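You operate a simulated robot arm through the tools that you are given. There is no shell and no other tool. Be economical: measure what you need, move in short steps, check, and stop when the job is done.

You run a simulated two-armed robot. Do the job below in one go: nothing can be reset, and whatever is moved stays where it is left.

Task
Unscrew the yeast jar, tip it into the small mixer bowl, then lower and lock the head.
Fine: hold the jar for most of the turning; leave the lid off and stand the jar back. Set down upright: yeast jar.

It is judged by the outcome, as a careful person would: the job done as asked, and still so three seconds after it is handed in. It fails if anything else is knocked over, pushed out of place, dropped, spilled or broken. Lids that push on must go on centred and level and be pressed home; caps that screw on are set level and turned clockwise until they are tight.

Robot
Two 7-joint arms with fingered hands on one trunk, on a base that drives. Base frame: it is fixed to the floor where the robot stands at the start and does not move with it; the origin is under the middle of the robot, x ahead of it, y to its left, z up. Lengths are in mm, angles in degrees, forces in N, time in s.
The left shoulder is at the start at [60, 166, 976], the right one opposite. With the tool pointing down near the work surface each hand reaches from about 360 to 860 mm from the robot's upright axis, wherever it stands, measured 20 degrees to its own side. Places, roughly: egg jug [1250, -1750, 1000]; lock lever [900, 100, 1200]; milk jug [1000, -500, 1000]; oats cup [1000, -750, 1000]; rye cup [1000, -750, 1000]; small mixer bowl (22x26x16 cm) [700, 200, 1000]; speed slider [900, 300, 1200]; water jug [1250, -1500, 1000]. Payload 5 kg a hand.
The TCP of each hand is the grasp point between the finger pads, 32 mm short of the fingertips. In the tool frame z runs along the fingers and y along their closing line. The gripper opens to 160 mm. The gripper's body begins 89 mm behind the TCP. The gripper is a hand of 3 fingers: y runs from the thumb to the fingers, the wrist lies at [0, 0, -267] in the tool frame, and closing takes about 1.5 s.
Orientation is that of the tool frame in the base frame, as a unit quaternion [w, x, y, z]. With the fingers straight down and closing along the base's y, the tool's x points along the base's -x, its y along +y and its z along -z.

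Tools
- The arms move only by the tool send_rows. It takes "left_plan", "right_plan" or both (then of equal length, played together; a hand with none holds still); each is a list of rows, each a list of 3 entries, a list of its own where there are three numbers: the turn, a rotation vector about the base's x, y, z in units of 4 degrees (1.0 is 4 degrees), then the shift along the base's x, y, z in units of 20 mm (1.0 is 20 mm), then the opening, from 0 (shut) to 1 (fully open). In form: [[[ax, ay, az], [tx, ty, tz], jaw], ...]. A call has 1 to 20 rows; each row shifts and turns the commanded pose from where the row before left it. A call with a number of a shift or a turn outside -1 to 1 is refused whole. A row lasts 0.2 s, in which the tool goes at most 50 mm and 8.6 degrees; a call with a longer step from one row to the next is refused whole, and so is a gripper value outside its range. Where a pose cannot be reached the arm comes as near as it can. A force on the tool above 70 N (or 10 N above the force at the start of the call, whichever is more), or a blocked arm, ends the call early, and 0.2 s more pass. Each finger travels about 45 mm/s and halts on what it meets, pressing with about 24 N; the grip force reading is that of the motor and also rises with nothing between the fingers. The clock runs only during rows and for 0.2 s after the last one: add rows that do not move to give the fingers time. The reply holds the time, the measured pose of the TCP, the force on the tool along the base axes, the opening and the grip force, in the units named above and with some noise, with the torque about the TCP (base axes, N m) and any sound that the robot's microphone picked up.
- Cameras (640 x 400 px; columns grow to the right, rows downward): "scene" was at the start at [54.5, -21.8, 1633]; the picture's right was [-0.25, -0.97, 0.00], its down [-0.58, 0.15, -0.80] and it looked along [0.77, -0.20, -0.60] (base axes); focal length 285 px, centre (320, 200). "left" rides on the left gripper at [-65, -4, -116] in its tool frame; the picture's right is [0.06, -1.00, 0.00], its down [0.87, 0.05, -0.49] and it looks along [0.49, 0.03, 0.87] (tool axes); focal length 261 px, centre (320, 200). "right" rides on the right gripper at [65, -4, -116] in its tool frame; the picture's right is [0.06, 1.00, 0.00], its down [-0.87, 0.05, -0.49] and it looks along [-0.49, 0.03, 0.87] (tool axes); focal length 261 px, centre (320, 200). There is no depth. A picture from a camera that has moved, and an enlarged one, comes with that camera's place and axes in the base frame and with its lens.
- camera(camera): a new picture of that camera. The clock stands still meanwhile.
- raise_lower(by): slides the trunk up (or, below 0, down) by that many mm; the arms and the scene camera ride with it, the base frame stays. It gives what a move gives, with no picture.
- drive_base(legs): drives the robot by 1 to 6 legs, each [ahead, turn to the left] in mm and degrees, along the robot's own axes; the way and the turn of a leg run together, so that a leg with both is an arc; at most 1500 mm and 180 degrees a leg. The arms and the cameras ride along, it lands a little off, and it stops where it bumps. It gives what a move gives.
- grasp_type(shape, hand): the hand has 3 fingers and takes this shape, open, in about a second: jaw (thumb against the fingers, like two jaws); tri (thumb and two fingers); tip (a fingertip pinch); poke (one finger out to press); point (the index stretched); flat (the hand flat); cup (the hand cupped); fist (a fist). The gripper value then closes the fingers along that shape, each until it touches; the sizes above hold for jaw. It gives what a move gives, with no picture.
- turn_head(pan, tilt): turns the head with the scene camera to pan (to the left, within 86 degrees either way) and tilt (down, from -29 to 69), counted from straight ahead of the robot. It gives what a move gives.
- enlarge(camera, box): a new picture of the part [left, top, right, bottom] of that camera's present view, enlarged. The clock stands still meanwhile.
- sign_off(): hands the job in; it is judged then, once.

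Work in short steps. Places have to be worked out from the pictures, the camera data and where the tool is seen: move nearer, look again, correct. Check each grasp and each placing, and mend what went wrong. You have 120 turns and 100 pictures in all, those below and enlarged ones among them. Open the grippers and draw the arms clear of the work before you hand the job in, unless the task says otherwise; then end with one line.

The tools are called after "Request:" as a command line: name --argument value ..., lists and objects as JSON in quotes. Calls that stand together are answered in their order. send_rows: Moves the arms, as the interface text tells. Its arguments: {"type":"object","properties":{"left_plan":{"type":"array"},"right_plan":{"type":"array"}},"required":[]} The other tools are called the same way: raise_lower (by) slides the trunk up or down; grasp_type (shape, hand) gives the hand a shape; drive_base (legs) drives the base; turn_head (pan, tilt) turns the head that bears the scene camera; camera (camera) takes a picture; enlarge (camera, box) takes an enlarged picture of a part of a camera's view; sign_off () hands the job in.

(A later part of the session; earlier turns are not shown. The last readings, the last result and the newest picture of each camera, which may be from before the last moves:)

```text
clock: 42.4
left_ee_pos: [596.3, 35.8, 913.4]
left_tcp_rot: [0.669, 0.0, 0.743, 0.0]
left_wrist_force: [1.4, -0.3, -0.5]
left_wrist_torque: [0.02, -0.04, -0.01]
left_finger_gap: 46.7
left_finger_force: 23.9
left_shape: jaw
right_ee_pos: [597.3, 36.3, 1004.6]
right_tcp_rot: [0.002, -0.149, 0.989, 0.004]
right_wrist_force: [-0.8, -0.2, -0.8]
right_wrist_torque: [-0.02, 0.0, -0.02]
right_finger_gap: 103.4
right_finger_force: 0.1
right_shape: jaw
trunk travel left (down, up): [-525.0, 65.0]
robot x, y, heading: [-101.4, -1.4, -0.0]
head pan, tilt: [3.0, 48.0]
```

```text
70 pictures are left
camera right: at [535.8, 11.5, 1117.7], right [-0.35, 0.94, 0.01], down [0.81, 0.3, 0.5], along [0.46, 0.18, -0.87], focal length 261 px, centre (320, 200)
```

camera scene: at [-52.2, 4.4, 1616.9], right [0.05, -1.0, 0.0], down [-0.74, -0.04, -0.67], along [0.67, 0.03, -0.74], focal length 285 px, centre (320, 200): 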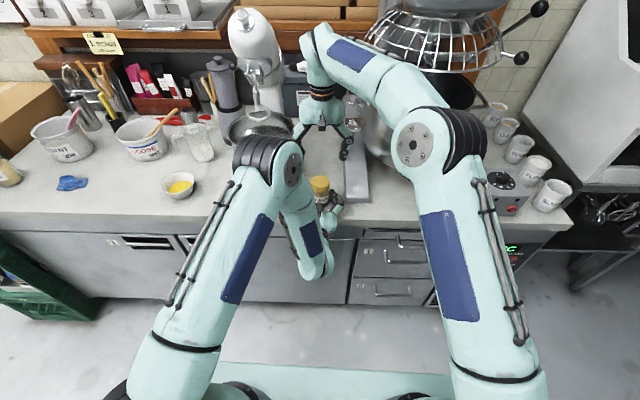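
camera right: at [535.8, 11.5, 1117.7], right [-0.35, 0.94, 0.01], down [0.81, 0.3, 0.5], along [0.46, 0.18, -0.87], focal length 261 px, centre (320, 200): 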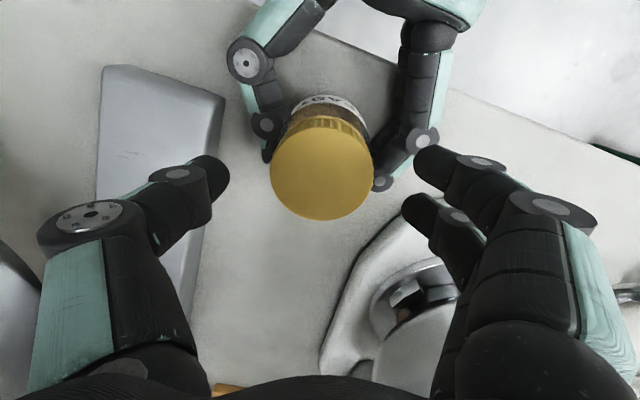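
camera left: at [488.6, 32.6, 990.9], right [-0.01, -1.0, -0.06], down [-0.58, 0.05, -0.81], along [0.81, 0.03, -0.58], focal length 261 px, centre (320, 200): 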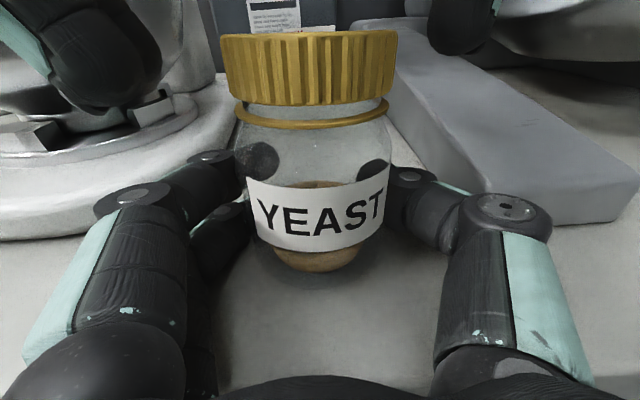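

The lid sits higher above its ring now, and the jar is steady. Rotating back another 80°.

Request:
send_rows --right_plan '[[[0, 0, -1], [0, 0, 0], 0.6], [[0, 0, -1], [0, 0, 0], 0.6], [[0, 0, -1], [0, 0, 0], 0.6], [[0, 0, -1], [0, 0, 0], 0.6], [[0, 0, -1], [0, 0, 0], 0.6], [[0, 0, -1], [0, 0, 0], 0.6], [[0, 0, -1], [0, 0, 0], 0.6], [[0, 0, -1], [0, 0, 0], 0.6], [[0, 0, -1], [0, 0, 0], 0.6], [[0, 0, -1], [0, 0, 0], 0.6], [[0, 0, -1], [0, 0, 0], 0.6], [[0, 0, -1], [0, 0, 0], 0.6], [[0, 0, -1], [0, 0, 0], 0.6], [[0, 0, -1], [0, 0, 0], 0.6], [[0, 0, -1], [0, 0, 0], 0.6], [[0, 0, -1], [0, 0, 0], 0.6], [[0, 0, -1], [0, 0, 0], 0.6], [[0, 0, -1], [0, 0, 0], 0.6], [[0, 0, -1], [0, 0, 0], 0.6], [[0, 0, -1], [0, 0, 0], 0.6]]'

Request:
send_rows --right_plan '[[[0, 0, 0], [0, 0, -0.1], 0.5], [[0, 0, 0], [0, 0, 0], 0.45], [[0, 0, 0], [0, 0, 0], 0.4], [[0, 0, 0], [0, 0, 0], 0.35], [[0, 0, 0], [0, 0, 0], 0.3], [[0, 0, 0], [0, 0, 0], 0.25], [[0, 0, 0], [0, 0, 0], 0.2], [[0, 0, 0], [0, 0, 0], 0.2], [[0, 0, 0], [0, 0, 0], 0.2]]'

Request:
camera --camera "right"

Request:
camera --camera "left"

```text
clock: 46.6
left_ee_pos: [594.6, 35.6, 912.7]
left_tcp_rot: [0.669, 0.0, 0.743, 0.0]
left_wrist_force: [0.2, -0.3, -1.6]
left_wrist_torque: [0.02, 0.01, -0.02]
left_finger_gap: 46.6
left_finger_force: 24.0
left_shape: jaw
right_ee_pos: [596.5, 36.5, 1004.7]
right_tcp_rot: [0.004, 0.521, 0.853, 0.001]
right_wrist_force: [-0.7, 0.1, -0.3]
right_wrist_torque: [0.03, 0.0, 0.03]
right_finger_gap: 96.6
right_finger_force: 0.1
right_shape: jaw
trunk travel left (down, up): [-525.0, 65.0]
robot x, y, heading: [-100.0, -0.4, -0.2]
head pan, tilt: [3.0, 48.0]
```

```text
clock: 48.6
left_ee_pos: [595.6, 36.3, 913.4]
left_tcp_rot: [0.669, 0.0, 0.743, 0.0]
left_wrist_force: [-0.4, 1.2, -0.4]
left_wrist_torque: [-0.08, -0.01, 0.0]
left_finger_gap: 45.9
left_finger_force: 24.2
left_shape: jaw
right_ee_pos: [596.8, 35.6, 1000.6]
right_tcp_rot: [0.004, 0.521, 0.854, 0.002]
right_wrist_force: [-0.3, -1.3, -1.1]
right_wrist_torque: [-0.05, -0.01, 0.01]
right_finger_gap: 49.3
right_finger_force: 24.1
right_shape: jaw
trunk travel left (down, up): [-525.0, 65.0]
robot x, y, heading: [-98.5, -1.4, 0.0]
head pan, tilt: [3.0, 48.0]
```

```text
69 pictures are left
camera right: at [563.6, 91.5, 1114.9], right [0.86, 0.51, 0.01], down [0.44, -0.75, 0.5], along [0.26, -0.42, -0.87], focal length 261 px, centre (320, 200)
```

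right: 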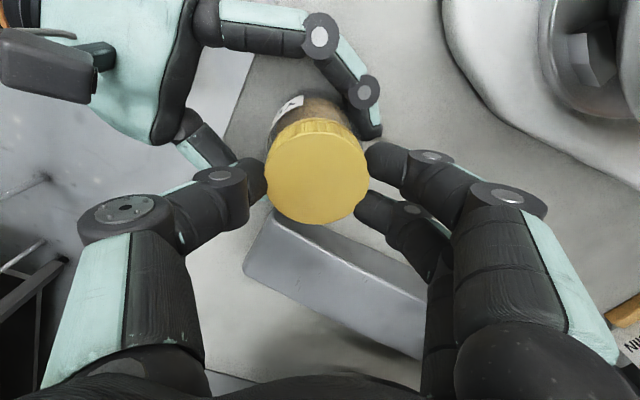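

```text
68 pictures are left
camera left: at [488.7, 32.6, 991.0], right [-0.01, -1.0, -0.06], down [-0.58, 0.05, -0.81], along [0.82, 0.03, -0.58], focal length 261 px, centre (320, 200)
```

left: 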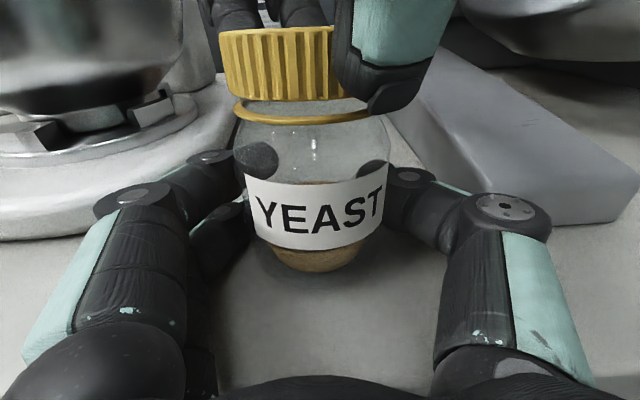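

The lid is regripped at 49 mm. Turning another 80°.

Request:
send_rows --right_plan '[[[0, 0, 1], [0, 0, 0.002], 0.2], [[0, 0, 1], [0, 0, 0.002], 0.2], [[0, 0, 1], [0, 0, 0.002], 0.2], [[0, 0, 1], [0, 0, 0.002], 0.2], [[0, 0, 1], [0, 0, 0.002], 0.2], [[0, 0, 1], [0, 0, 0.002], 0.2], [[0, 0, 1], [0, 0, 0.002], 0.2], [[0, 0, 1], [0, 0, 0.002], 0.2], [[0, 0, 1], [0, 0, 0.002], 0.2], [[0, 0, 1], [0, 0, 0.002], 0.2], [[0, 0, 1], [0, 0, 0.002], 0.2], [[0, 0, 1], [0, 0, 0.002], 0.2], [[0, 0, 1], [0, 0, 0.002], 0.2], [[0, 0, 1], [0, 0, 0.002], 0.2], [[0, 0, 1], [0, 0, 0.002], 0.2], [[0, 0, 1], [0, 0, 0.002], 0.2], [[0, 0, 1], [0, 0, 0.002], 0.2], [[0, 0, 1], [0, 0, 0.002], 0.2], [[0, 0, 1], [0, 0, 0.002], 0.2], [[0, 0, 1], [0, 0, 0.002], 0.2]]'

Request:
camera --camera "left"

```text
clock: 52.8
left_ee_pos: [595.4, 36.8, 913.4]
left_tcp_rot: [0.669, 0.0, 0.743, 0.0]
left_wrist_force: [1.3, -6.3, -5.0]
left_wrist_torque: [0.25, 0.03, 0.16]
left_finger_gap: 44.8
left_finger_force: 24.1
left_shape: jaw
right_ee_pos: [597.6, 35.8, 1002.1]
right_tcp_rot: [0.002, -0.151, 0.989, 0.004]
right_wrist_force: [-2.5, 5.7, 2.8]
right_wrist_torque: [0.24, 0.13, -0.18]
right_finger_gap: 48.9
right_finger_force: 23.8
right_shape: jaw
trunk travel left (down, up): [-525.0, 65.0]
robot x, y, heading: [-98.7, 0.3, 0.1]
head pan, tilt: [3.0, 48.0]
```

```text
67 pictures are left
camera left: at [488.6, 32.5, 990.7], right [-0.01, -1.0, -0.06], down [-0.58, 0.05, -0.81], along [0.81, 0.03, -0.58], focal length 261 px, centre (320, 200)
```

left: 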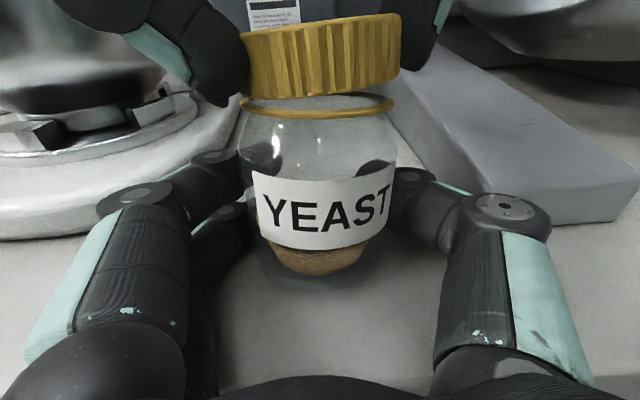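

The label has shifted and the jar is tilting: it has crept up in the left grip (gap 44.8), which now sits near the taper. With the right hand holding the lid, I'll loosen the left fingers and see whether the jar stays hanging.

Request:
send_rows --left_plan '[[[0, 0, 0], [0, 0, 0], 0.3], [[0, 0, 0], [0, 0, 0], 0.35], [[0, 0, 0], [0, 0, 0], 0.38], [[0, 0, 0], [0, 0, 0], 0.38]]'

Request:
camera --camera "left"

```text
clock: 53.8
left_ee_pos: [596.1, 37.1, 912.5]
left_tcp_rot: [0.669, -0.001, 0.743, 0.001]
left_wrist_force: [0.3, 0.0, 0.1]
left_wrist_torque: [-0.02, -0.02, 0.01]
left_finger_gap: 60.2
left_finger_force: 0.0
left_shape: jaw
right_ee_pos: [597.6, 33.6, 1001.4]
right_tcp_rot: [0.002, -0.149, 0.989, 0.004]
right_wrist_force: [-0.3, 0.7, 0.5]
right_wrist_torque: [0.02, 0.01, 0.01]
right_finger_gap: 49.0
right_finger_force: 23.9
right_shape: jaw
trunk travel left (down, up): [-525.0, 65.0]
robot x, y, heading: [-101.9, 0.2, -0.2]
head pan, tilt: [3.0, 48.0]
```

```text
66 pictures are left
camera left: at [488.6, 32.6, 991.0], right [-0.01, -1.0, -0.06], down [-0.58, 0.05, -0.81], along [0.82, 0.03, -0.58], focal length 261 px, centre (320, 200)
```

left: 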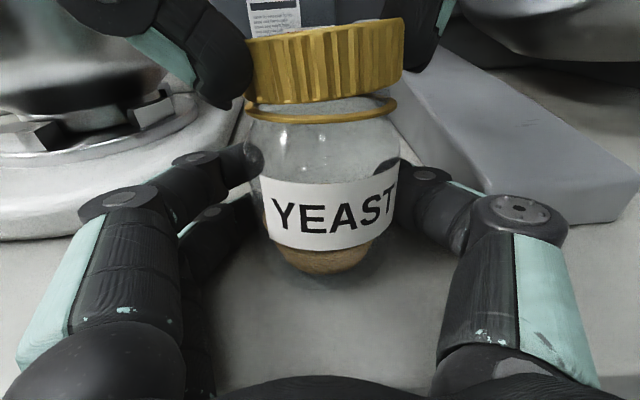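

The jar hangs from the lid, still threaded. I'll lower the right hand gently until the jar meets the counter.

Request:
send_rows --right_plan '[[[0, 0, 0], [0, 0, -0.1], 0.2], [[0, 0, 0], [0, 0, -0.1], 0.2], [[0, 0, 0], [0, 0, -0.08], 0.2], [[0, 0, 0], [0, 0, 0], 0.2]]'

Request:
camera --camera "left"

```text
clock: 54.8
left_ee_pos: [595.1, 36.2, 914.6]
left_tcp_rot: [0.67, 0.0, 0.742, 0.0]
left_wrist_force: [0.5, -0.4, -0.3]
left_wrist_torque: [-0.01, 0.0, -0.02]
left_finger_gap: 60.1
left_finger_force: 0.1
left_shape: jaw
right_ee_pos: [596.2, 35.0, 996.2]
right_tcp_rot: [0.003, -0.15, 0.989, 0.004]
right_wrist_force: [-2.9, 2.1, 9.8]
right_wrist_torque: [0.27, 0.08, -0.03]
right_finger_gap: 49.1
right_finger_force: 24.1
right_shape: jaw
trunk travel left (down, up): [-525.0, 65.0]
robot x, y, heading: [-99.6, 2.1, -0.3]
head pan, tilt: [3.0, 48.0]
```

```text
65 pictures are left
camera left: at [487.9, 32.7, 991.4], right [-0.01, -1.0, -0.06], down [-0.58, 0.05, -0.81], along [0.82, 0.03, -0.58], focal length 261 px, centre (320, 200)
```

left: 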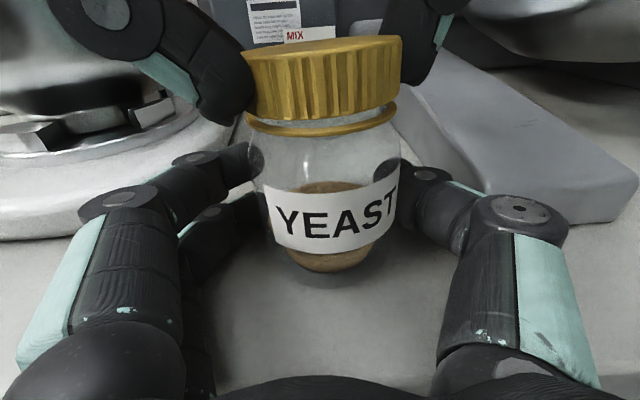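

The jar now rests on the counter with 10 N on it. I'll raise the left hand 6 mm to the widest part of the body and regrip.

Request:
send_rows --left_plan '[[[0, 0, 0], [0, 0, 0.25], 0.38], [[0, 0, 0], [0, 0, 0], 0.35], [[0, 0, 0], [0, 0, 0], 0.3], [[0, 0, 0], [0, 0, 0], 0.25], [[0, 0, 0], [0, 0, 0], 0.2], [[0, 0, 0], [0, 0, 0], 0.2], [[0, 0, 0], [0, 0, 0], 0.2]]'

Request:
camera --camera "left"

```text
clock: 56.4
left_ee_pos: [596.4, 35.9, 919.3]
left_tcp_rot: [0.669, 0.0, 0.743, 0.0]
left_wrist_force: [7.9, -2.2, -1.6]
left_wrist_torque: [0.05, -0.01, 0.28]
left_finger_gap: 44.7
left_finger_force: 24.6
left_shape: jaw
right_ee_pos: [596.3, 34.4, 996.6]
right_tcp_rot: [0.002, -0.149, 0.989, 0.004]
right_wrist_force: [-6.7, 5.1, 12.7]
right_wrist_torque: [0.35, 0.2, -0.16]
right_finger_gap: 49.4
right_finger_force: 23.1
right_shape: jaw
trunk travel left (down, up): [-525.0, 65.0]
robot x, y, heading: [-96.5, 4.2, 0.3]
head pan, tilt: [3.0, 48.0]
```

```text
64 pictures are left
camera left: at [489.2, 33.2, 996.0], right [-0.01, -1.0, -0.06], down [-0.58, 0.05, -0.81], along [0.82, 0.03, -0.58], focal length 261 px, centre (320, 200)
```

left: 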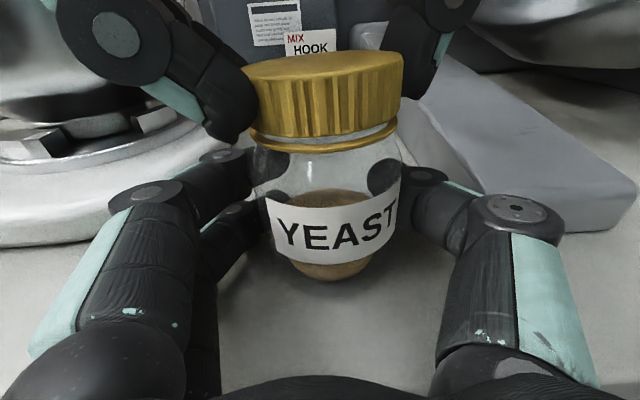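

Force +8 N in x on the left hand shows its pads closing behind the jar's middle and wedging the jar back. I'll open, pull back 14 mm and regrip.

Request:
send_rows --left_plan '[[[0, 0, 0], [0, 0, 0], 0.35], [[0, 0, 0], [0, 0, 0], 0.45], [[0, 0, 0], [0, 0, 0], 0.45], [[0, 0, 0], [-0.35, 0, 0], 0.45], [[0, 0, 0], [-0.35, 0, 0], 0.4], [[0, 0, 0], [0, 0, 0], 0.35], [[0, 0, 0], [0, 0, 0], 0.3], [[0, 0, 0], [0, 0, 0], 0.25], [[0, 0, 0], [0, 0, 0], 0.2], [[0, 0, 0], [0, 0, 0], 0.2], [[0, 0, 0], [0, 0, 0], 0.2]]'

Request:
camera --camera "left"

Request:
camera --camera "right"

```text
clock: 58.8
left_ee_pos: [582.6, 35.4, 918.5]
left_tcp_rot: [0.669, 0.0, 0.743, 0.0]
left_wrist_force: [5.5, 1.1, 0.4]
left_wrist_torque: [-0.06, 0.02, 0.11]
left_finger_gap: 56.5
left_finger_force: 23.7
left_shape: jaw
right_ee_pos: [597.4, 35.4, 995.6]
right_tcp_rot: [0.002, -0.149, 0.989, 0.004]
right_wrist_force: [-4.0, 0.7, 9.0]
right_wrist_torque: [0.19, 0.12, -0.07]
right_finger_gap: 49.3
right_finger_force: 24.3
right_shape: jaw
trunk travel left (down, up): [-525.0, 65.0]
robot x, y, heading: [-99.3, -1.2, -0.2]
head pan, tilt: [3.0, 48.0]
```

```text
63 pictures are left
camera left: at [476.3, 33.6, 996.2], right [-0.01, -1.0, -0.06], down [-0.58, 0.05, -0.81], along [0.82, 0.03, -0.58], focal length 261 px, centre (320, 200)
```

left: 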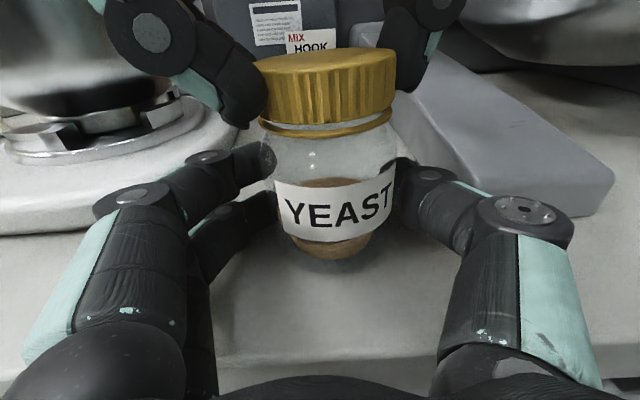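

```text
62 pictures are left
camera right: at [535.2, 10.4, 1109.6], right [-0.35, 0.93, 0.01], down [0.81, 0.3, 0.5], along [0.46, 0.18, -0.87], focal length 261 px, centre (320, 200)
```

right: 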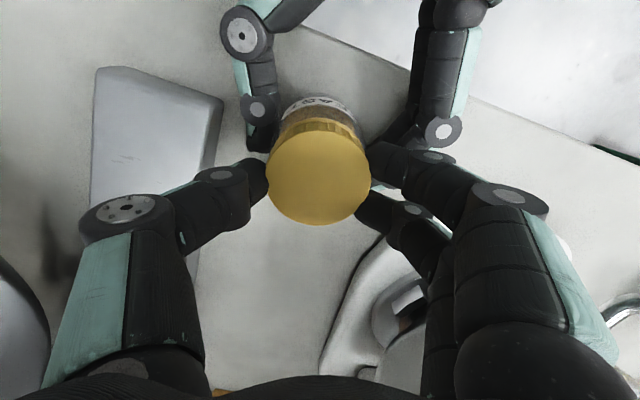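

The grip is better: gap 56.5 with the pads near the jar's middle. Continuing the turn by 72°.

Request:
send_rows --right_plan '[[[0, 0, 1], [0, 0, 0.002], 0.2], [[0, 0, 1], [0, 0, 0.002], 0.2], [[0, 0, 1], [0, 0, 0.002], 0.2], [[0, 0, 1], [0, 0, 0.002], 0.2], [[0, 0, 1], [0, 0, 0.002], 0.2], [[0, 0, 1], [0, 0, 0.002], 0.2], [[0, 0, 1], [0, 0, 0.002], 0.2], [[0, 0, 1], [0, 0, 0.002], 0.2], [[0, 0, 1], [0, 0, 0.002], 0.2], [[0, 0, 1], [0, 0, 0.002], 0.2], [[0, 0, 1], [0, 0, 0.002], 0.2], [[0, 0, 1], [0, 0, 0.002], 0.2], [[0, 0, 1], [0, 0, 0.002], 0.2], [[0, 0, 1], [0, 0, 0.002], 0.2], [[0, 0, 1], [0, 0, 0.002], 0.2], [[0, 0, 1], [0, 0, 0.002], 0.2], [[0, 0, 1], [0, 0, 0.002], 0.2], [[0, 0, 1], [0, 0, 0.002], 0.2]]'

Request:
camera --camera "left"

```text
clock: 62.6
left_ee_pos: [583.1, 36.0, 918.2]
left_tcp_rot: [0.67, 0.0, 0.742, 0.0]
left_wrist_force: [12.9, 0.8, 1.9]
left_wrist_torque: [-0.07, 0.05, 0.47]
left_finger_gap: 56.5
left_finger_force: 23.9
left_shape: jaw
right_ee_pos: [596.0, 35.2, 996.6]
right_tcp_rot: [0.0, -0.702, 0.712, 0.004]
right_wrist_force: [-10.5, -1.3, 9.3]
right_wrist_torque: [0.01, 0.54, -0.41]
right_finger_gap: 49.7
right_finger_force: 24.4
right_shape: jaw
trunk travel left (down, up): [-525.0, 65.0]
robot x, y, heading: [-99.1, -1.0, -0.3]
head pan, tilt: [3.0, 48.0]
```

```text
61 pictures are left
camera left: at [476.2, 33.3, 996.3], right [-0.01, -1.0, -0.06], down [-0.58, 0.05, -0.81], along [0.82, 0.03, -0.58], focal length 261 px, centre (320, 200)
```

left: 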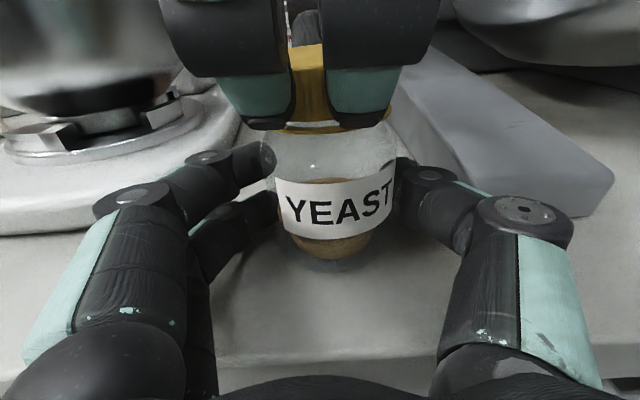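

The jar stayed put this time. I'll open the right hand, step its centre −8 mm in x, and rotate back 80°.

Request:
send_rows --right_plan '[[[0, 0, 0], [0, 0, 0], 0.4], [[0, 0, 0], [0, 0, 0], 0.6], [[0, 0, 0], [0, 0, 0], 0.65], [[0, 0, 0], [0, 0, 0], 0.65], [[0, 0, -1], [-0.1, -0.05, 0.1], 0.65], [[0, 0, -1], [-0.1, -0.05, 0.1], 0.65], [[0, 0, -1], [-0.1, -0.05, 0], 0.65], [[0, 0, -1], [-0.1, 0, 0], 0.65], [[0, 0, -1], [0, 0, 0], 0.65], [[0, 0, -1], [0, 0, 0], 0.65], [[0, 0, -1], [0, 0, 0], 0.65], [[0, 0, -1], [0, 0, 0], 0.65], [[0, 0, -1], [0, 0, 0], 0.65], [[0, 0, -1], [0, 0, 0], 0.65], [[0, 0, -1], [0, 0, 0], 0.65], [[0, 0, -1], [0, 0, 0], 0.65], [[0, 0, -1], [0, 0, 0], 0.65], [[0, 0, -1], [0, 0, 0], 0.65], [[0, 0, -1], [0, 0, 0], 0.65], [[0, 0, -1], [0, 0, 0], 0.65]]'

Request:
camera --camera "right"

Request:
camera --camera "left"

```text
clock: 66.8
left_ee_pos: [583.6, 36.2, 918.8]
left_tcp_rot: [0.669, 0.0, 0.744, 0.0]
left_wrist_force: [-1.0, -1.0, 3.6]
left_wrist_torque: [0.02, -0.05, -0.01]
left_finger_gap: 56.4
left_finger_force: 24.1
left_shape: jaw
right_ee_pos: [589.8, 33.2, 999.7]
right_tcp_rot: [0.002, -0.218, 0.976, 0.004]
right_wrist_force: [0.0, 0.1, 0.9]
right_wrist_torque: [-0.01, -0.03, 0.01]
right_finger_gap: 103.4
right_finger_force: 0.2
right_shape: jaw
trunk travel left (down, up): [-525.0, 65.0]
robot x, y, heading: [-98.8, -3.1, 0.1]
head pan, tilt: [3.0, 48.0]
```

```text
60 pictures are left
camera right: at [532.4, 0.1, 1113.6], right [-0.48, 0.88, 0.01], down [0.76, 0.41, 0.5], along [0.43, 0.24, -0.87], focal length 261 px, centre (320, 200)
```

right: 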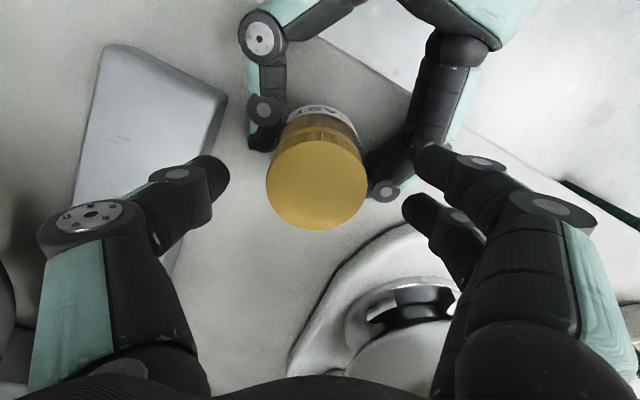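

```text
59 pictures are left
camera left: at [476.4, 33.2, 996.0], right [-0.01, -1.0, -0.06], down [-0.58, 0.05, -0.81], along [0.82, 0.03, -0.58], focal length 261 px, centre (320, 200)
```

left: 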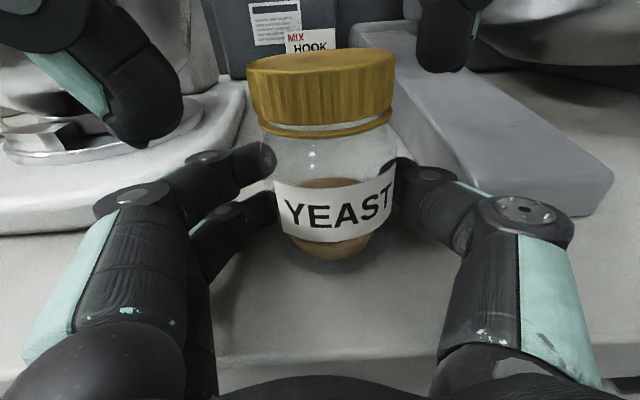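

I'll zoom in on the lid to check how far it has risen.

Request:
enlarge --camera "left" --box '[220, 30, 420, 155]'

```text
3.20 times, centred on (320, 92) of left
camera zoom: at [476.4, 33.2, 996.0], right [-0.01, -1.0, -0.06], down [-0.58, 0.05, -0.81], along [0.82, 0.03, -0.58], focal length 834 px, centre (320, 544)
```

zoom: 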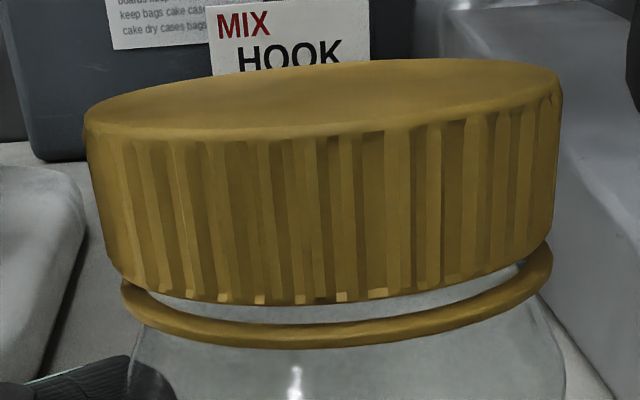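

The gap under the lid is still about 4–5 mm, so the rise is small so far. I'll swing back another 76°, recentre to (588, 31), and regrip.

Request:
send_rows --right_plan '[[[0, 0, -1], [-0.05, -0.1, 0], 0.6], [[0, 0, -1], [0, 0, 0], 0.6], [[0, 0, -1], [0, 0, 0], 0.6], [[0, 0, -1], [0, 0, 0], 0.6], [[0, 0, -1], [0, 0, 0], 0.6], [[0, 0, -1], [0, 0, 0], 0.6], [[0, 0, -1], [0, 0, 0], 0.6], [[0, 0, -1], [0, 0, 0], 0.6], [[0, 0, -1], [0, 0, 0], 0.6], [[0, 0, -1], [0, 0, 0], 0.6], [[0, 0, -1], [0, 0, 0], 0.6], [[0, 0, -1], [0, 0, 0], 0.6], [[0, 0, -1], [0, 0, 0], 0.6], [[0, 0, -1], [0, 0, 0], 0.6], [[0, 0, -1], [0, 0, 0], 0.6], [[0, 0, -1], [0, 0, 0], 0.6], [[0, 0, -1], [0, 0, 0], 0.6], [[0, 0, -1], [0, 0, 0], 0.6], [[0, 0, -1], [0, 0, 0], 0.6], [[0, 0, -1], [0, 0, 0], 0.6]]'

Request:
camera --camera "right"

```text
clock: 71.0
left_ee_pos: [583.4, 35.4, 918.8]
left_tcp_rot: [0.669, 0.0, 0.743, 0.001]
left_wrist_force: [-1.3, -0.7, 2.1]
left_wrist_torque: [0.04, -0.06, 0.0]
left_finger_gap: 56.1
left_finger_force: 23.8
left_shape: jaw
right_ee_pos: [589.1, 28.9, 1000.1]
right_tcp_rot: [0.004, 0.459, 0.888, 0.002]
right_wrist_force: [0.9, -0.1, 0.0]
right_wrist_torque: [0.03, -0.02, -0.02]
right_finger_gap: 96.5
right_finger_force: 0.1
right_shape: jaw
trunk travel left (down, up): [-525.0, 65.0]
robot x, y, heading: [-101.5, 1.1, 0.0]
head pan, tilt: [3.0, 48.0]
```

```text
57 pictures are left
camera right: at [546.9, 80.8, 1114.1], right [0.78, 0.63, 0.01], down [0.54, -0.68, 0.5], along [0.32, -0.38, -0.87], focal length 261 px, centre (320, 200)
```

right: 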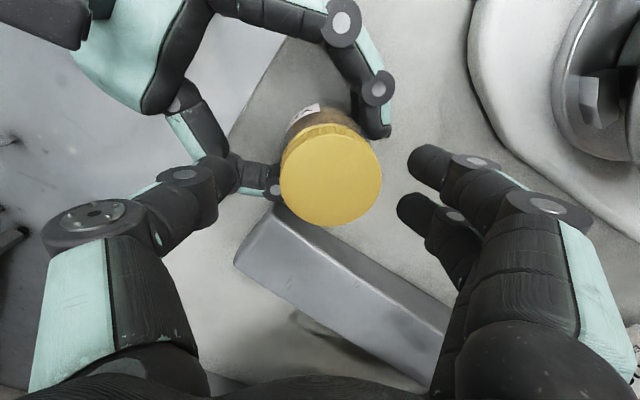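

The lid sits slightly toward the finger pair. I'll shift +3/+3, lower 6 mm for more overlap, close, and zoom on the lid ridges for a slip check.

Request:
send_rows --right_plan '[[[0, 0, 0], [0.15, 0.15, -0.15], 0.55], [[0, 0, 0], [0, 0, -0.15], 0.5], [[0, 0, 0], [0, 0, 0], 0.45], [[0, 0, 0], [0, 0, 0], 0.4], [[0, 0, 0], [0, 0, 0], 0.35], [[0, 0, 0], [0, 0, 0], 0.3], [[0, 0, 0], [0, 0, 0], 0.2], [[0, 0, 0], [0, 0, 0], 0.1], [[0, 0, 0], [0, 0, 0], 0.1]]'

Request:
enlarge --camera "left" --box '[220, 30, 420, 155]'

```text
clock: 73.0
left_ee_pos: [582.2, 36.7, 919.5]
left_tcp_rot: [0.669, 0.0, 0.744, 0.0]
left_wrist_force: [-0.1, -0.6, 2.6]
left_wrist_torque: [0.06, -0.07, -0.03]
left_finger_gap: 56.3
left_finger_force: 24.8
left_shape: jaw
right_ee_pos: [591.8, 34.7, 995.8]
right_tcp_rot: [0.003, 0.46, 0.888, 0.002]
right_wrist_force: [0.3, 0.1, -0.1]
right_wrist_torque: [0.0, 0.0, -0.04]
right_finger_gap: 49.3
right_finger_force: 23.6
right_shape: jaw
trunk travel left (down, up): [-525.0, 65.0]
robot x, y, heading: [-100.8, -1.1, 0.1]
head pan, tilt: [3.0, 48.0]
```

```text
3.20 times, centred on (320, 92) of left
camera zoom: at [476.4, 33.2, 996.0], right [-0.01, -1.0, -0.06], down [-0.58, 0.05, -0.81], along [0.82, 0.03, -0.58], focal length 834 px, centre (320, 544)
```

zoom: 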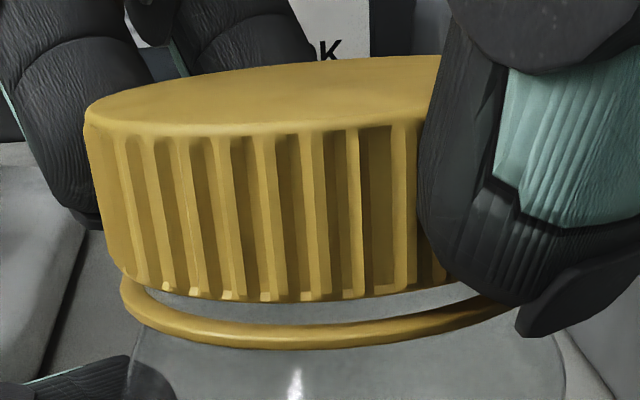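

Good overlap and contact. Turning 80°, then checking again.

Request:
send_rows --right_plan '[[[0, 0, 1], [0, 0, 0.002], 0.1], [[0, 0, 1], [0, 0, 0.002], 0.1], [[0, 0, 1], [0, 0, 0.002], 0.1], [[0, 0, 1], [0, 0, 0.002], 0.1], [[0, 0, 1], [0, 0, 0.002], 0.1], [[0, 0, 1], [0, 0, 0.002], 0.1], [[0, 0, 1], [0, 0, 0.002], 0.1], [[0, 0, 1], [0, 0, 0.002], 0.1], [[0, 0, 1], [0, 0, 0.002], 0.1], [[0, 0, 1], [0, 0, 0.002], 0.1], [[0, 0, 1], [0, 0, 0.002], 0.1], [[0, 0, 1], [0, 0, 0.002], 0.1], [[0, 0, 1], [0, 0, 0.002], 0.1], [[0, 0, 1], [0, 0, 0.002], 0.1], [[0, 0, 1], [0, 0, 0.002], 0.1], [[0, 0, 1], [0, 0, 0.002], 0.1], [[0, 0, 1], [0, 0, 0.002], 0.1], [[0, 0, 1], [0, 0, 0.002], 0.1], [[0, 0, 1], [0, 0, 0.002], 0.1], [[0, 0, 1], [0, 0, 0.002], 0.1]]'

Request:
enlarge --camera "left" --box '[200, 20, 440, 285]'

```text
clock: 77.2
left_ee_pos: [583.8, 36.3, 918.4]
left_tcp_rot: [0.669, 0.0, 0.743, 0.0]
left_wrist_force: [1.7, 4.1, 2.3]
left_wrist_torque: [-0.09, -0.05, 0.17]
left_finger_gap: 56.3
left_finger_force: 23.8
left_shape: jaw
right_ee_pos: [591.3, 30.9, 994.9]
right_tcp_rot: [0.003, -0.218, 0.976, 0.004]
right_wrist_force: [-1.1, -4.9, 6.5]
right_wrist_torque: [-0.17, -0.02, -0.19]
right_finger_gap: 49.5
right_finger_force: 23.8
right_shape: jaw
trunk travel left (down, up): [-525.0, 65.0]
robot x, y, heading: [-102.3, 0.7, 0.1]
head pan, tilt: [3.0, 48.0]
```

```text
1.51 times, centred on (320, 152) of left
camera zoom: at [476.3, 33.3, 996.1], right [-0.01, -1.0, -0.06], down [-0.58, 0.05, -0.81], along [0.82, 0.03, -0.58], focal length 393 px, centre (320, 272)
```

zoom: 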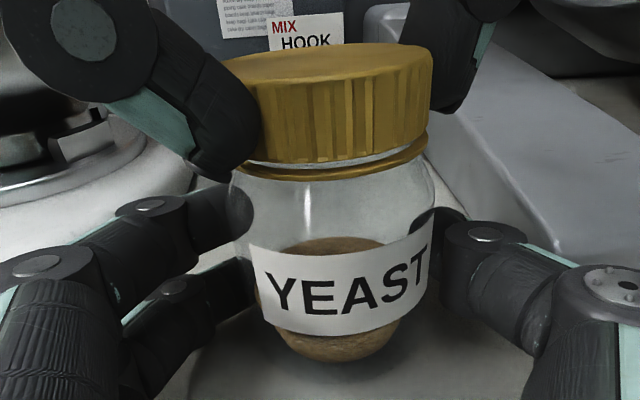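

Upward force on the right hand rose to 6.5 N, a sign that the lid is climbing the thread. I'll turn another 72°, rising about 2.5 mm as it goes.

Request:
send_rows --right_plan '[[[0, 0, 1], [0, 0, 0.007], 0.1], [[0, 0, 1], [0, 0, 0.007], 0.1], [[0, 0, 1], [0, 0, 0.007], 0.1], [[0, 0, 1], [0, 0, 0.007], 0.1], [[0, 0, 1], [0, 0, 0.007], 0.1], [[0, 0, 1], [0, 0, 0.007], 0.1], [[0, 0, 1], [0, 0, 0.007], 0.1], [[0, 0, 1], [0, 0, 0.007], 0.1], [[0, 0, 1], [0, 0, 0.007], 0.1], [[0, 0, 1], [0, 0, 0.007], 0.1], [[0, 0, 1], [0, 0, 0.007], 0.1], [[0, 0, 1], [0, 0, 0.007], 0.1], [[0, 0, 1], [0, 0, 0.007], 0.1], [[0, 0, 1], [0, 0, 0.007], 0.1], [[0, 0, 1], [0, 0, 0.007], 0.1], [[0, 0, 1], [0, 0, 0.007], 0.1], [[0, 0, 1], [0, 0, 0.007], 0.1], [[0, 0, 1], [0, 0, 0.007], 0.1]]'

Request:
enlarge --camera "left" --box '[200, 20, 440, 285]'

Request:
camera --camera "right"

```text
clock: 81.0
left_ee_pos: [583.3, 36.9, 918.0]
left_tcp_rot: [0.67, 0.001, 0.743, 0.0]
left_wrist_force: [-3.9, 4.5, 6.5]
left_wrist_torque: [-0.23, -0.15, 0.16]
left_finger_gap: 56.3
left_finger_force: 24.4
left_shape: jaw
right_ee_pos: [591.1, 32.4, 996.8]
right_tcp_rot: [0.0, 0.75, -0.661, -0.004]
right_wrist_force: [2.2, -5.3, -1.4]
right_wrist_torque: [-0.14, -0.04, -0.06]
right_finger_gap: 48.9
right_finger_force: 24.0
right_shape: jaw
trunk travel left (down, up): [-525.0, 65.0]
robot x, y, heading: [-102.2, -0.7, 0.1]
head pan, tilt: [3.0, 48.0]
```

```text
1.51 times, centred on (320, 152) of left
camera zoom: at [476.4, 32.9, 996.2], right [-0.01, -1.0, -0.06], down [-0.58, 0.06, -0.81], along [0.82, 0.03, -0.58], focal length 393 px, centre (320, 272)
```

zoom: 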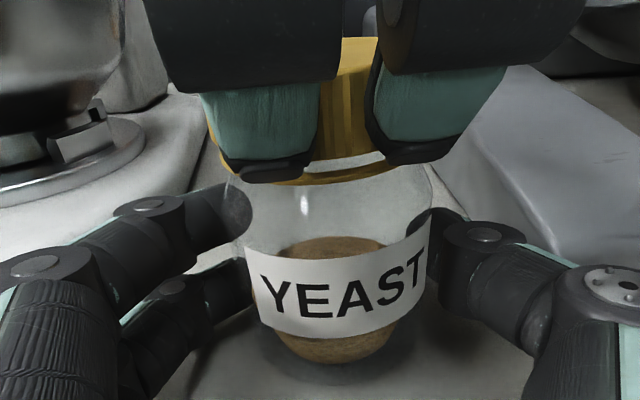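

```text
53 pictures are left
camera right: at [604.2, -32.0, 1110.5], right [-0.98, -0.19, 0.01], down [-0.16, 0.85, 0.5], along [-0.1, 0.49, -0.87], focal length 261 px, centre (320, 200)
```

right: 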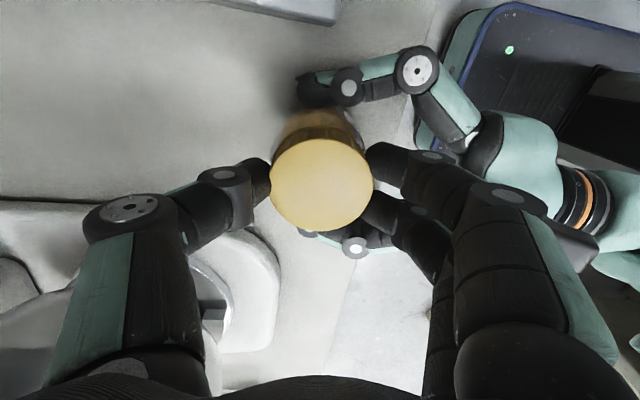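

The gap under the lid has visibly grown. Another regrip cycle: open and swing back 152°, in two calls.

Request:
send_rows --right_plan '[[[0, 0, 0], [0, 0, 0], 0.4], [[0, 0, 0], [0, 0, 0], 0.6], [[0, 0, -1], [0, 0, 0], 0.65], [[0, 0, -1], [0, 0, 0.1], 0.65], [[0, 0, -1], [0, 0, 0], 0.65], [[0, 0, -1], [0, 0, 0], 0.65], [[0, 0, -1], [0, 0, 0], 0.65], [[0, 0, -1], [0, 0, 0], 0.65], [[0, 0, -1], [0, 0, 0], 0.65], [[0, 0, -1], [0, 0, 0], 0.65], [[0, 0, -1], [0, 0, 0], 0.65], [[0, 0, -1], [0, 0, 0], 0.65], [[0, 0, -1], [0, 0, 0], 0.65], [[0, 0, -1], [0, 0, 0], 0.65], [[0, 0, -1], [0, 0, 0], 0.65], [[0, 0, -1], [0, 0, 0], 0.65], [[0, 0, -1], [0, 0, 0], 0.65], [[0, 0, -1], [0, 0, 0], 0.65], [[0, 0, -1], [0, 0, 0], 0.65], [[0, 0, -1], [0, 0, 0], 0.65]]'

Request:
send_rows --right_plan '[[[0, 0, -1], [0, 0, 0], 0.65], [[0, 0, -1], [0, 0, 0], 0.65], [[0, 0, -1], [0, 0, 0], 0.65], [[0, 0, -1], [0, 0, 0], 0.65], [[0, 0, -1], [0, 0, 0], 0.65], [[0, 0, -1], [0, 0, 0], 0.65], [[0, 0, -1], [0, 0, 0], 0.65], [[0, 0, -1], [0, 0, 0], 0.65], [[0, 0, -1], [0, 0, 0], 0.65], [[0, 0, -1], [0, 0, 0], 0.65], [[0, 0, -1], [0, 0, 0], 0.65], [[0, 0, -1], [0, 0, 0], 0.65], [[0, 0, -1], [0, 0, 0], 0.65], [[0, 0, -1], [0, 0, 0], 0.65], [[0, 0, -1], [0, 0, 0], 0.65], [[0, 0, -1], [0, 0, 0], 0.65], [[0, 0, -1], [0, 0, 0], 0.65], [[0, 0, -1], [0, 0, 0], 0.65], [[0, 0, -1], [0, 0, 0], 0.65], [[0, 0, -1], [0, 0, 0], 0.6]]'

Request:
camera --camera "right"

Request:
enlarge --camera "left" --box '[200, 20, 440, 285]'

```text
clock: 85.2
left_ee_pos: [583.9, 36.4, 917.2]
left_tcp_rot: [0.669, 0.0, 0.743, 0.0]
left_wrist_force: [-0.1, -0.8, 3.0]
left_wrist_torque: [0.06, -0.01, -0.04]
left_finger_gap: 56.4
left_finger_force: 23.8
left_shape: jaw
right_ee_pos: [590.8, 32.4, 998.0]
right_tcp_rot: [0.002, -0.218, 0.976, 0.004]
right_wrist_force: [0.7, 0.1, 0.2]
right_wrist_torque: [0.01, -0.02, 0.01]
right_finger_gap: 103.6
right_finger_force: 0.1
right_shape: jaw
trunk travel left (down, up): [-525.0, 65.0]
robot x, y, heading: [-101.1, -1.3, -0.0]
head pan, tilt: [3.0, 48.0]
```

```text
clock: 89.4
left_ee_pos: [583.7, 35.7, 918.0]
left_tcp_rot: [0.669, 0.0, 0.743, 0.0]
left_wrist_force: [-0.2, -0.5, 2.8]
left_wrist_torque: [0.04, -0.02, -0.02]
left_finger_gap: 56.5
left_finger_force: 24.0
left_shape: jaw
right_ee_pos: [590.3, 33.5, 997.9]
right_tcp_rot: [0.004, 0.461, 0.887, 0.002]
right_wrist_force: [-0.2, -0.2, 0.5]
right_wrist_torque: [-0.01, -0.01, 0.01]
right_finger_gap: 96.5
right_finger_force: 0.0
right_shape: jaw
trunk travel left (down, up): [-525.0, 65.0]
robot x, y, heading: [-101.2, -0.5, -0.2]
head pan, tilt: [3.0, 48.0]
```

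```text
52 pictures are left
camera right: at [549.4, 84.4, 1111.5], right [0.78, 0.63, 0.01], down [0.54, -0.68, 0.5], along [0.32, -0.38, -0.87], focal length 261 px, centre (320, 200)
```

right: 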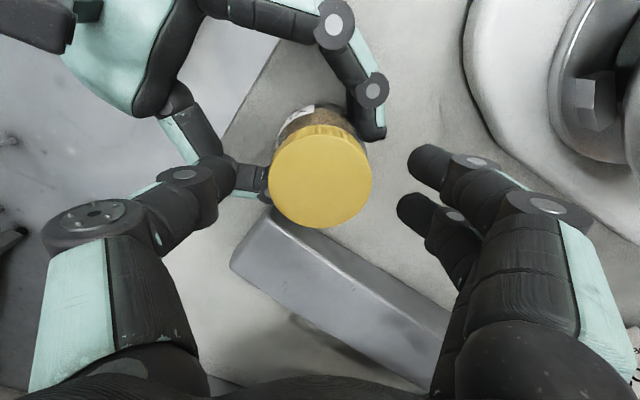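

```text
1.51 times, centred on (320, 152) of left
camera zoom: at [476.5, 33.1, 996.0], right [-0.01, -1.0, -0.06], down [-0.58, 0.05, -0.81], along [0.82, 0.03, -0.58], focal length 393 px, centre (320, 272)
```

zoom: 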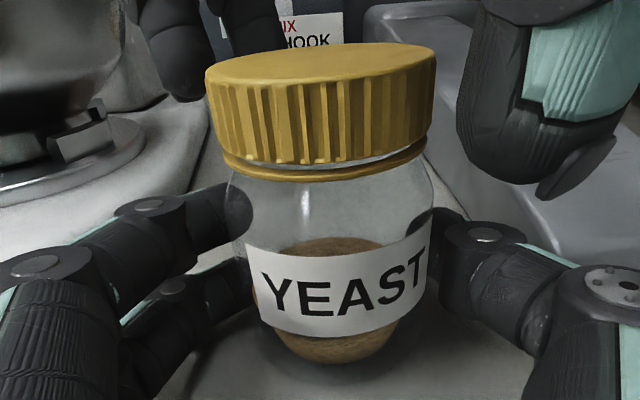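

The lid dropped back once released, so it may be loose already. I'll grip it, lift 6 mm gently and read the forces.

Request:
send_rows --right_plan '[[[0, 0, 0], [0, 0, -0.1], 0.5], [[0, 0, 0], [0, 0, 0], 0.45], [[0, 0, 0], [0, 0, 0], 0.4], [[0, 0, 0], [0, 0, 0], 0.35], [[0, 0, 0], [0, 0, 0], 0.3], [[0, 0, 0], [0, 0, 0], 0.2], [[0, 0, 0], [0, 0, 0], 0.1], [[0, 0, 0], [0, 0, 0], 0.1], [[0, 0, 0], [0, 0, 0.1], 0.1], [[0, 0, 0], [0, 0, 0.1], 0.1], [[0, 0, 0], [0, 0, 0.1], 0.1], [[0, 0, 0], [0, 0, 0], 0.1]]'

Request:
enlarge --camera "left" --box '[200, 20, 440, 285]'

```text
clock: 92.0
left_ee_pos: [583.3, 36.7, 917.8]
left_tcp_rot: [0.669, 0.0, 0.743, 0.001]
left_wrist_force: [-0.6, -0.2, 2.0]
left_wrist_torque: [0.06, -0.03, 0.03]
left_finger_gap: 56.0
left_finger_force: 24.1
left_shape: jaw
right_ee_pos: [591.3, 34.0, 1002.0]
right_tcp_rot: [0.004, 0.46, 0.888, 0.002]
right_wrist_force: [0.4, 0.0, 0.1]
right_wrist_torque: [-0.04, 0.0, 0.0]
right_finger_gap: 48.8
right_finger_force: 24.4
right_shape: jaw
trunk travel left (down, up): [-525.0, 65.0]
robot x, y, heading: [-99.7, 1.7, -0.1]
head pan, tilt: [3.0, 48.0]
```

```text
1.51 times, centred on (320, 152) of left
camera zoom: at [476.5, 33.1, 996.0], right [-0.01, -1.0, -0.06], down [-0.58, 0.05, -0.81], along [0.82, 0.03, -0.58], focal length 393 px, centre (320, 272)
```

zoom: 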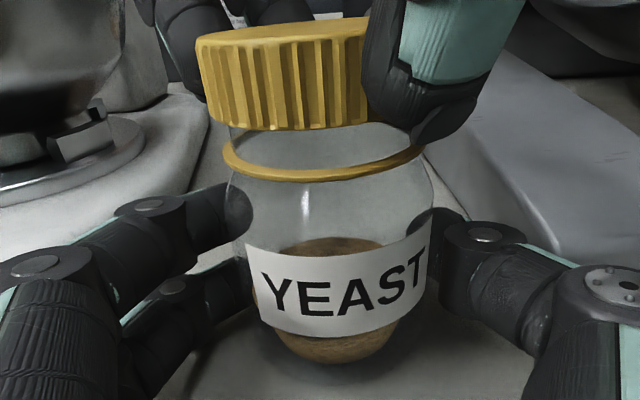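

The lid comes off freely. I'll lift it clear and carry it to the open counter on the right, around (570, −180).

Request:
send_rows --right_plan '[[[0, 0, 0], [0, 0, 0.5], 0.1], [[0, 0, 0], [0, 0, 1], 0.1], [[0, 0, 0], [0, 0, 1], 0.1], [[0, 0, 0], [0, 0, 1], 0.1], [[0, 0, 0], [0, 0, 1], 0.1], [[0, 0, 0], [-0.1, -1, 0], 0.1], [[0, 0, 0], [-0.1, -1, 0], 0.1], [[0, 0, 0], [-0.1, -1, 0], 0.1], [[0, 0, 0], [-0.1, -1, 0], 0.1], [[0, 0, 0], [-0.1, -1, 0], 0.1], [[0, 0, 0], [-0.1, -1, 0], 0.1], [[0, 0, 0], [-0.1, -1, 0], 0.1], [[0, 0, 0], [-0.1, -1, 0], 0.1], [[0, 0, 0], [-0.1, -1, 0], 0.1], [[0, 0, 0], [-0.1, -1, 0], 0.1], [[0, 0, 0], [0, -1, 0], 0.1], [[0, 0, 0], [0, 0, 0], 0.1]]'

Request:
camera --camera "right"

Request:
camera --camera "scene"

```text
clock: 95.6
left_ee_pos: [584.2, 36.6, 918.5]
left_tcp_rot: [0.669, -0.001, 0.743, 0.001]
left_wrist_force: [-0.3, -0.4, 1.8]
left_wrist_torque: [0.07, -0.04, 0.03]
left_finger_gap: 56.3
left_finger_force: 23.8
left_shape: jaw
right_ee_pos: [570.9, -185.9, 1091.2]
right_tcp_rot: [0.004, 0.46, 0.888, 0.002]
right_wrist_force: [0.1, -0.1, 0.5]
right_wrist_torque: [0.0, 0.01, 0.0]
right_finger_gap: 48.9
right_finger_force: 24.2
right_shape: jaw
trunk travel left (down, up): [-525.0, 65.0]
robot x, y, heading: [-98.6, 0.8, -0.1]
head pan, tilt: [3.0, 48.0]
```

```text
49 pictures are left
camera right: at [530.2, -135.5, 1205.1], right [0.78, 0.63, 0.01], down [0.54, -0.68, 0.5], along [0.32, -0.38, -0.87], focal length 261 px, centre (320, 200)
```

right: 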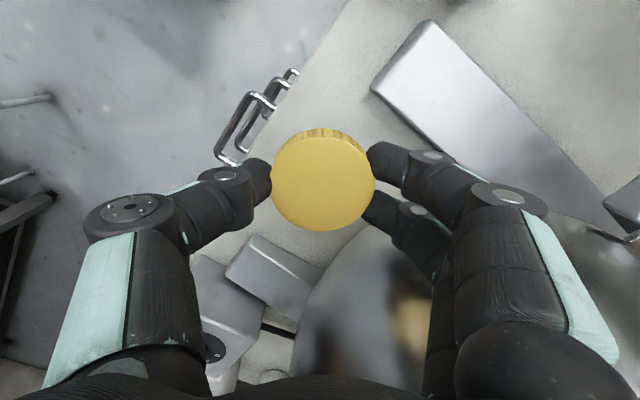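

```text
48 pictures are left
camera scene: at [-52.3, 4.4, 1616.9], right [0.05, -1.0, 0.0], down [-0.74, -0.04, -0.67], along [0.67, 0.03, -0.74], focal length 285 px, centre (320, 200)
```

scene: 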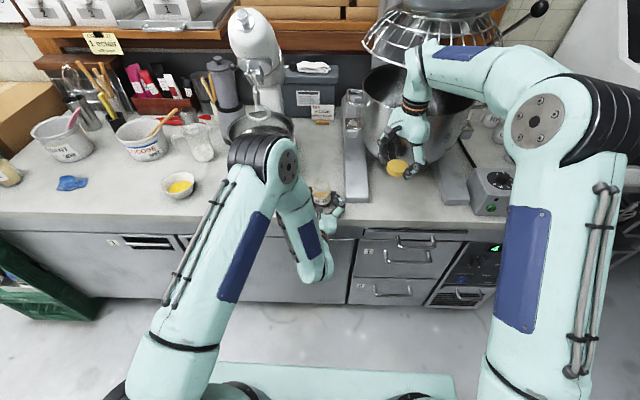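

Directly below is clear counter, but near the front edge. I'll move 16 mm forward and descend most of the way.

Request:
send_rows --right_plan '[[[0, 0, 0], [0.8, 0.1, 0], 0.1], [[0, 0, 0], [0, 0, -1], 0.1], [[0, 0, 0], [0, 0, -1], 0.1], [[0, 0, 0], [0, 0, -1], 0.1], [[0, 0, 0], [0, 0, -1], 0.1], [[0, 0, 0], [0, 0, -1], 0.1], [[0, 0, 0], [0, 0, -1], 0.1], [[0, 0, 0], [0, 0, -1], 0.1], [[0, 0, 0], [0, 0, -0.7], 0.1], [[0, 0, 0], [0, 0, 0], 0.1]]'

Request:
camera --camera "right"

Request:
enlarge --camera "scene" --box '[280, 120, 480, 245]'

```text
clock: 97.8
left_ee_pos: [582.7, 35.9, 918.7]
left_tcp_rot: [0.669, 0.0, 0.743, 0.0]
left_wrist_force: [0.7, 0.6, 2.8]
left_wrist_torque: [0.1, -0.03, -0.03]
left_finger_gap: 56.3
left_finger_force: 23.6
left_shape: jaw
right_ee_pos: [588.1, -184.5, 937.5]
right_tcp_rot: [0.004, 0.46, 0.888, 0.002]
right_wrist_force: [-0.4, 1.0, -0.5]
right_wrist_torque: [0.01, -0.03, -0.01]
right_finger_gap: 48.9
right_finger_force: 24.0
right_shape: jaw
trunk travel left (down, up): [-525.0, 65.0]
robot x, y, heading: [-101.1, 0.8, 0.0]
head pan, tilt: [3.0, 48.0]
```

```text
47 pictures are left
camera right: at [546.9, -132.9, 1051.6], right [0.78, 0.63, 0.01], down [0.54, -0.68, 0.5], along [0.32, -0.38, -0.87], focal length 261 px, centre (320, 200)
```

right: 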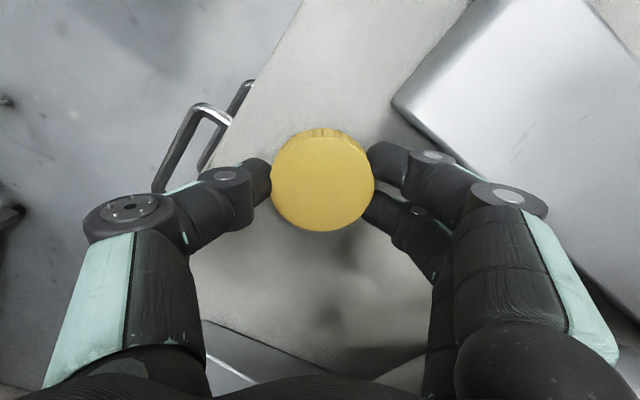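

```text
3.20 times, centred on (380, 182) of scene
camera zoom: at [-52.2, 4.3, 1616.9], right [0.05, -1.0, 0.0], down [-0.74, -0.04, -0.67], along [0.67, 0.03, -0.74], focal length 911 px, centre (128, 256)
```

zoom: 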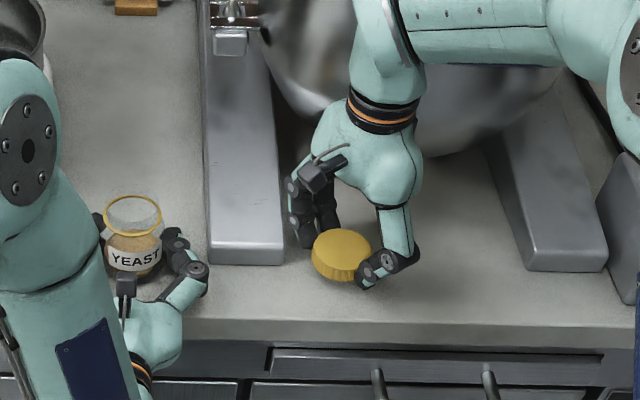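

The spot is clear. Descending slowly to contact.

Request:
send_rows --right_plan '[[[0, 0, 0], [0, 0, -0.4], 0.1], [[0, 0, 0], [0, 0, -0.3], 0.1], [[0, 0, 0], [0, 0, -0.2], 0.1], [[0, 0, 0], [0, 0, -0.2], 0.1], [[0, 0, 0], [0, 0, -0.1], 0.1], [[0, 0, 0], [0, 0, 0], 0.1]]'

```text
clock: 99.2
left_ee_pos: [583.0, 38.0, 919.9]
left_tcp_rot: [0.67, 0.0, 0.742, 0.0]
left_wrist_force: [0.1, -0.2, -0.6]
left_wrist_torque: [0.0, 0.01, 0.0]
left_finger_gap: 56.2
left_finger_force: 24.1
left_shape: jaw
right_ee_pos: [587.1, -184.6, 917.2]
right_tcp_rot: [0.007, 0.46, 0.888, 0.004]
right_wrist_force: [-5.4, -1.0, 32.9]
right_wrist_torque: [-0.33, 0.93, -0.1]
right_finger_gap: 50.0
right_finger_force: 24.3
right_shape: jaw
trunk travel left (down, up): [-525.0, 65.0]
robot x, y, heading: [-100.9, 1.8, -0.1]
head pan, tilt: [3.0, 48.0]
```

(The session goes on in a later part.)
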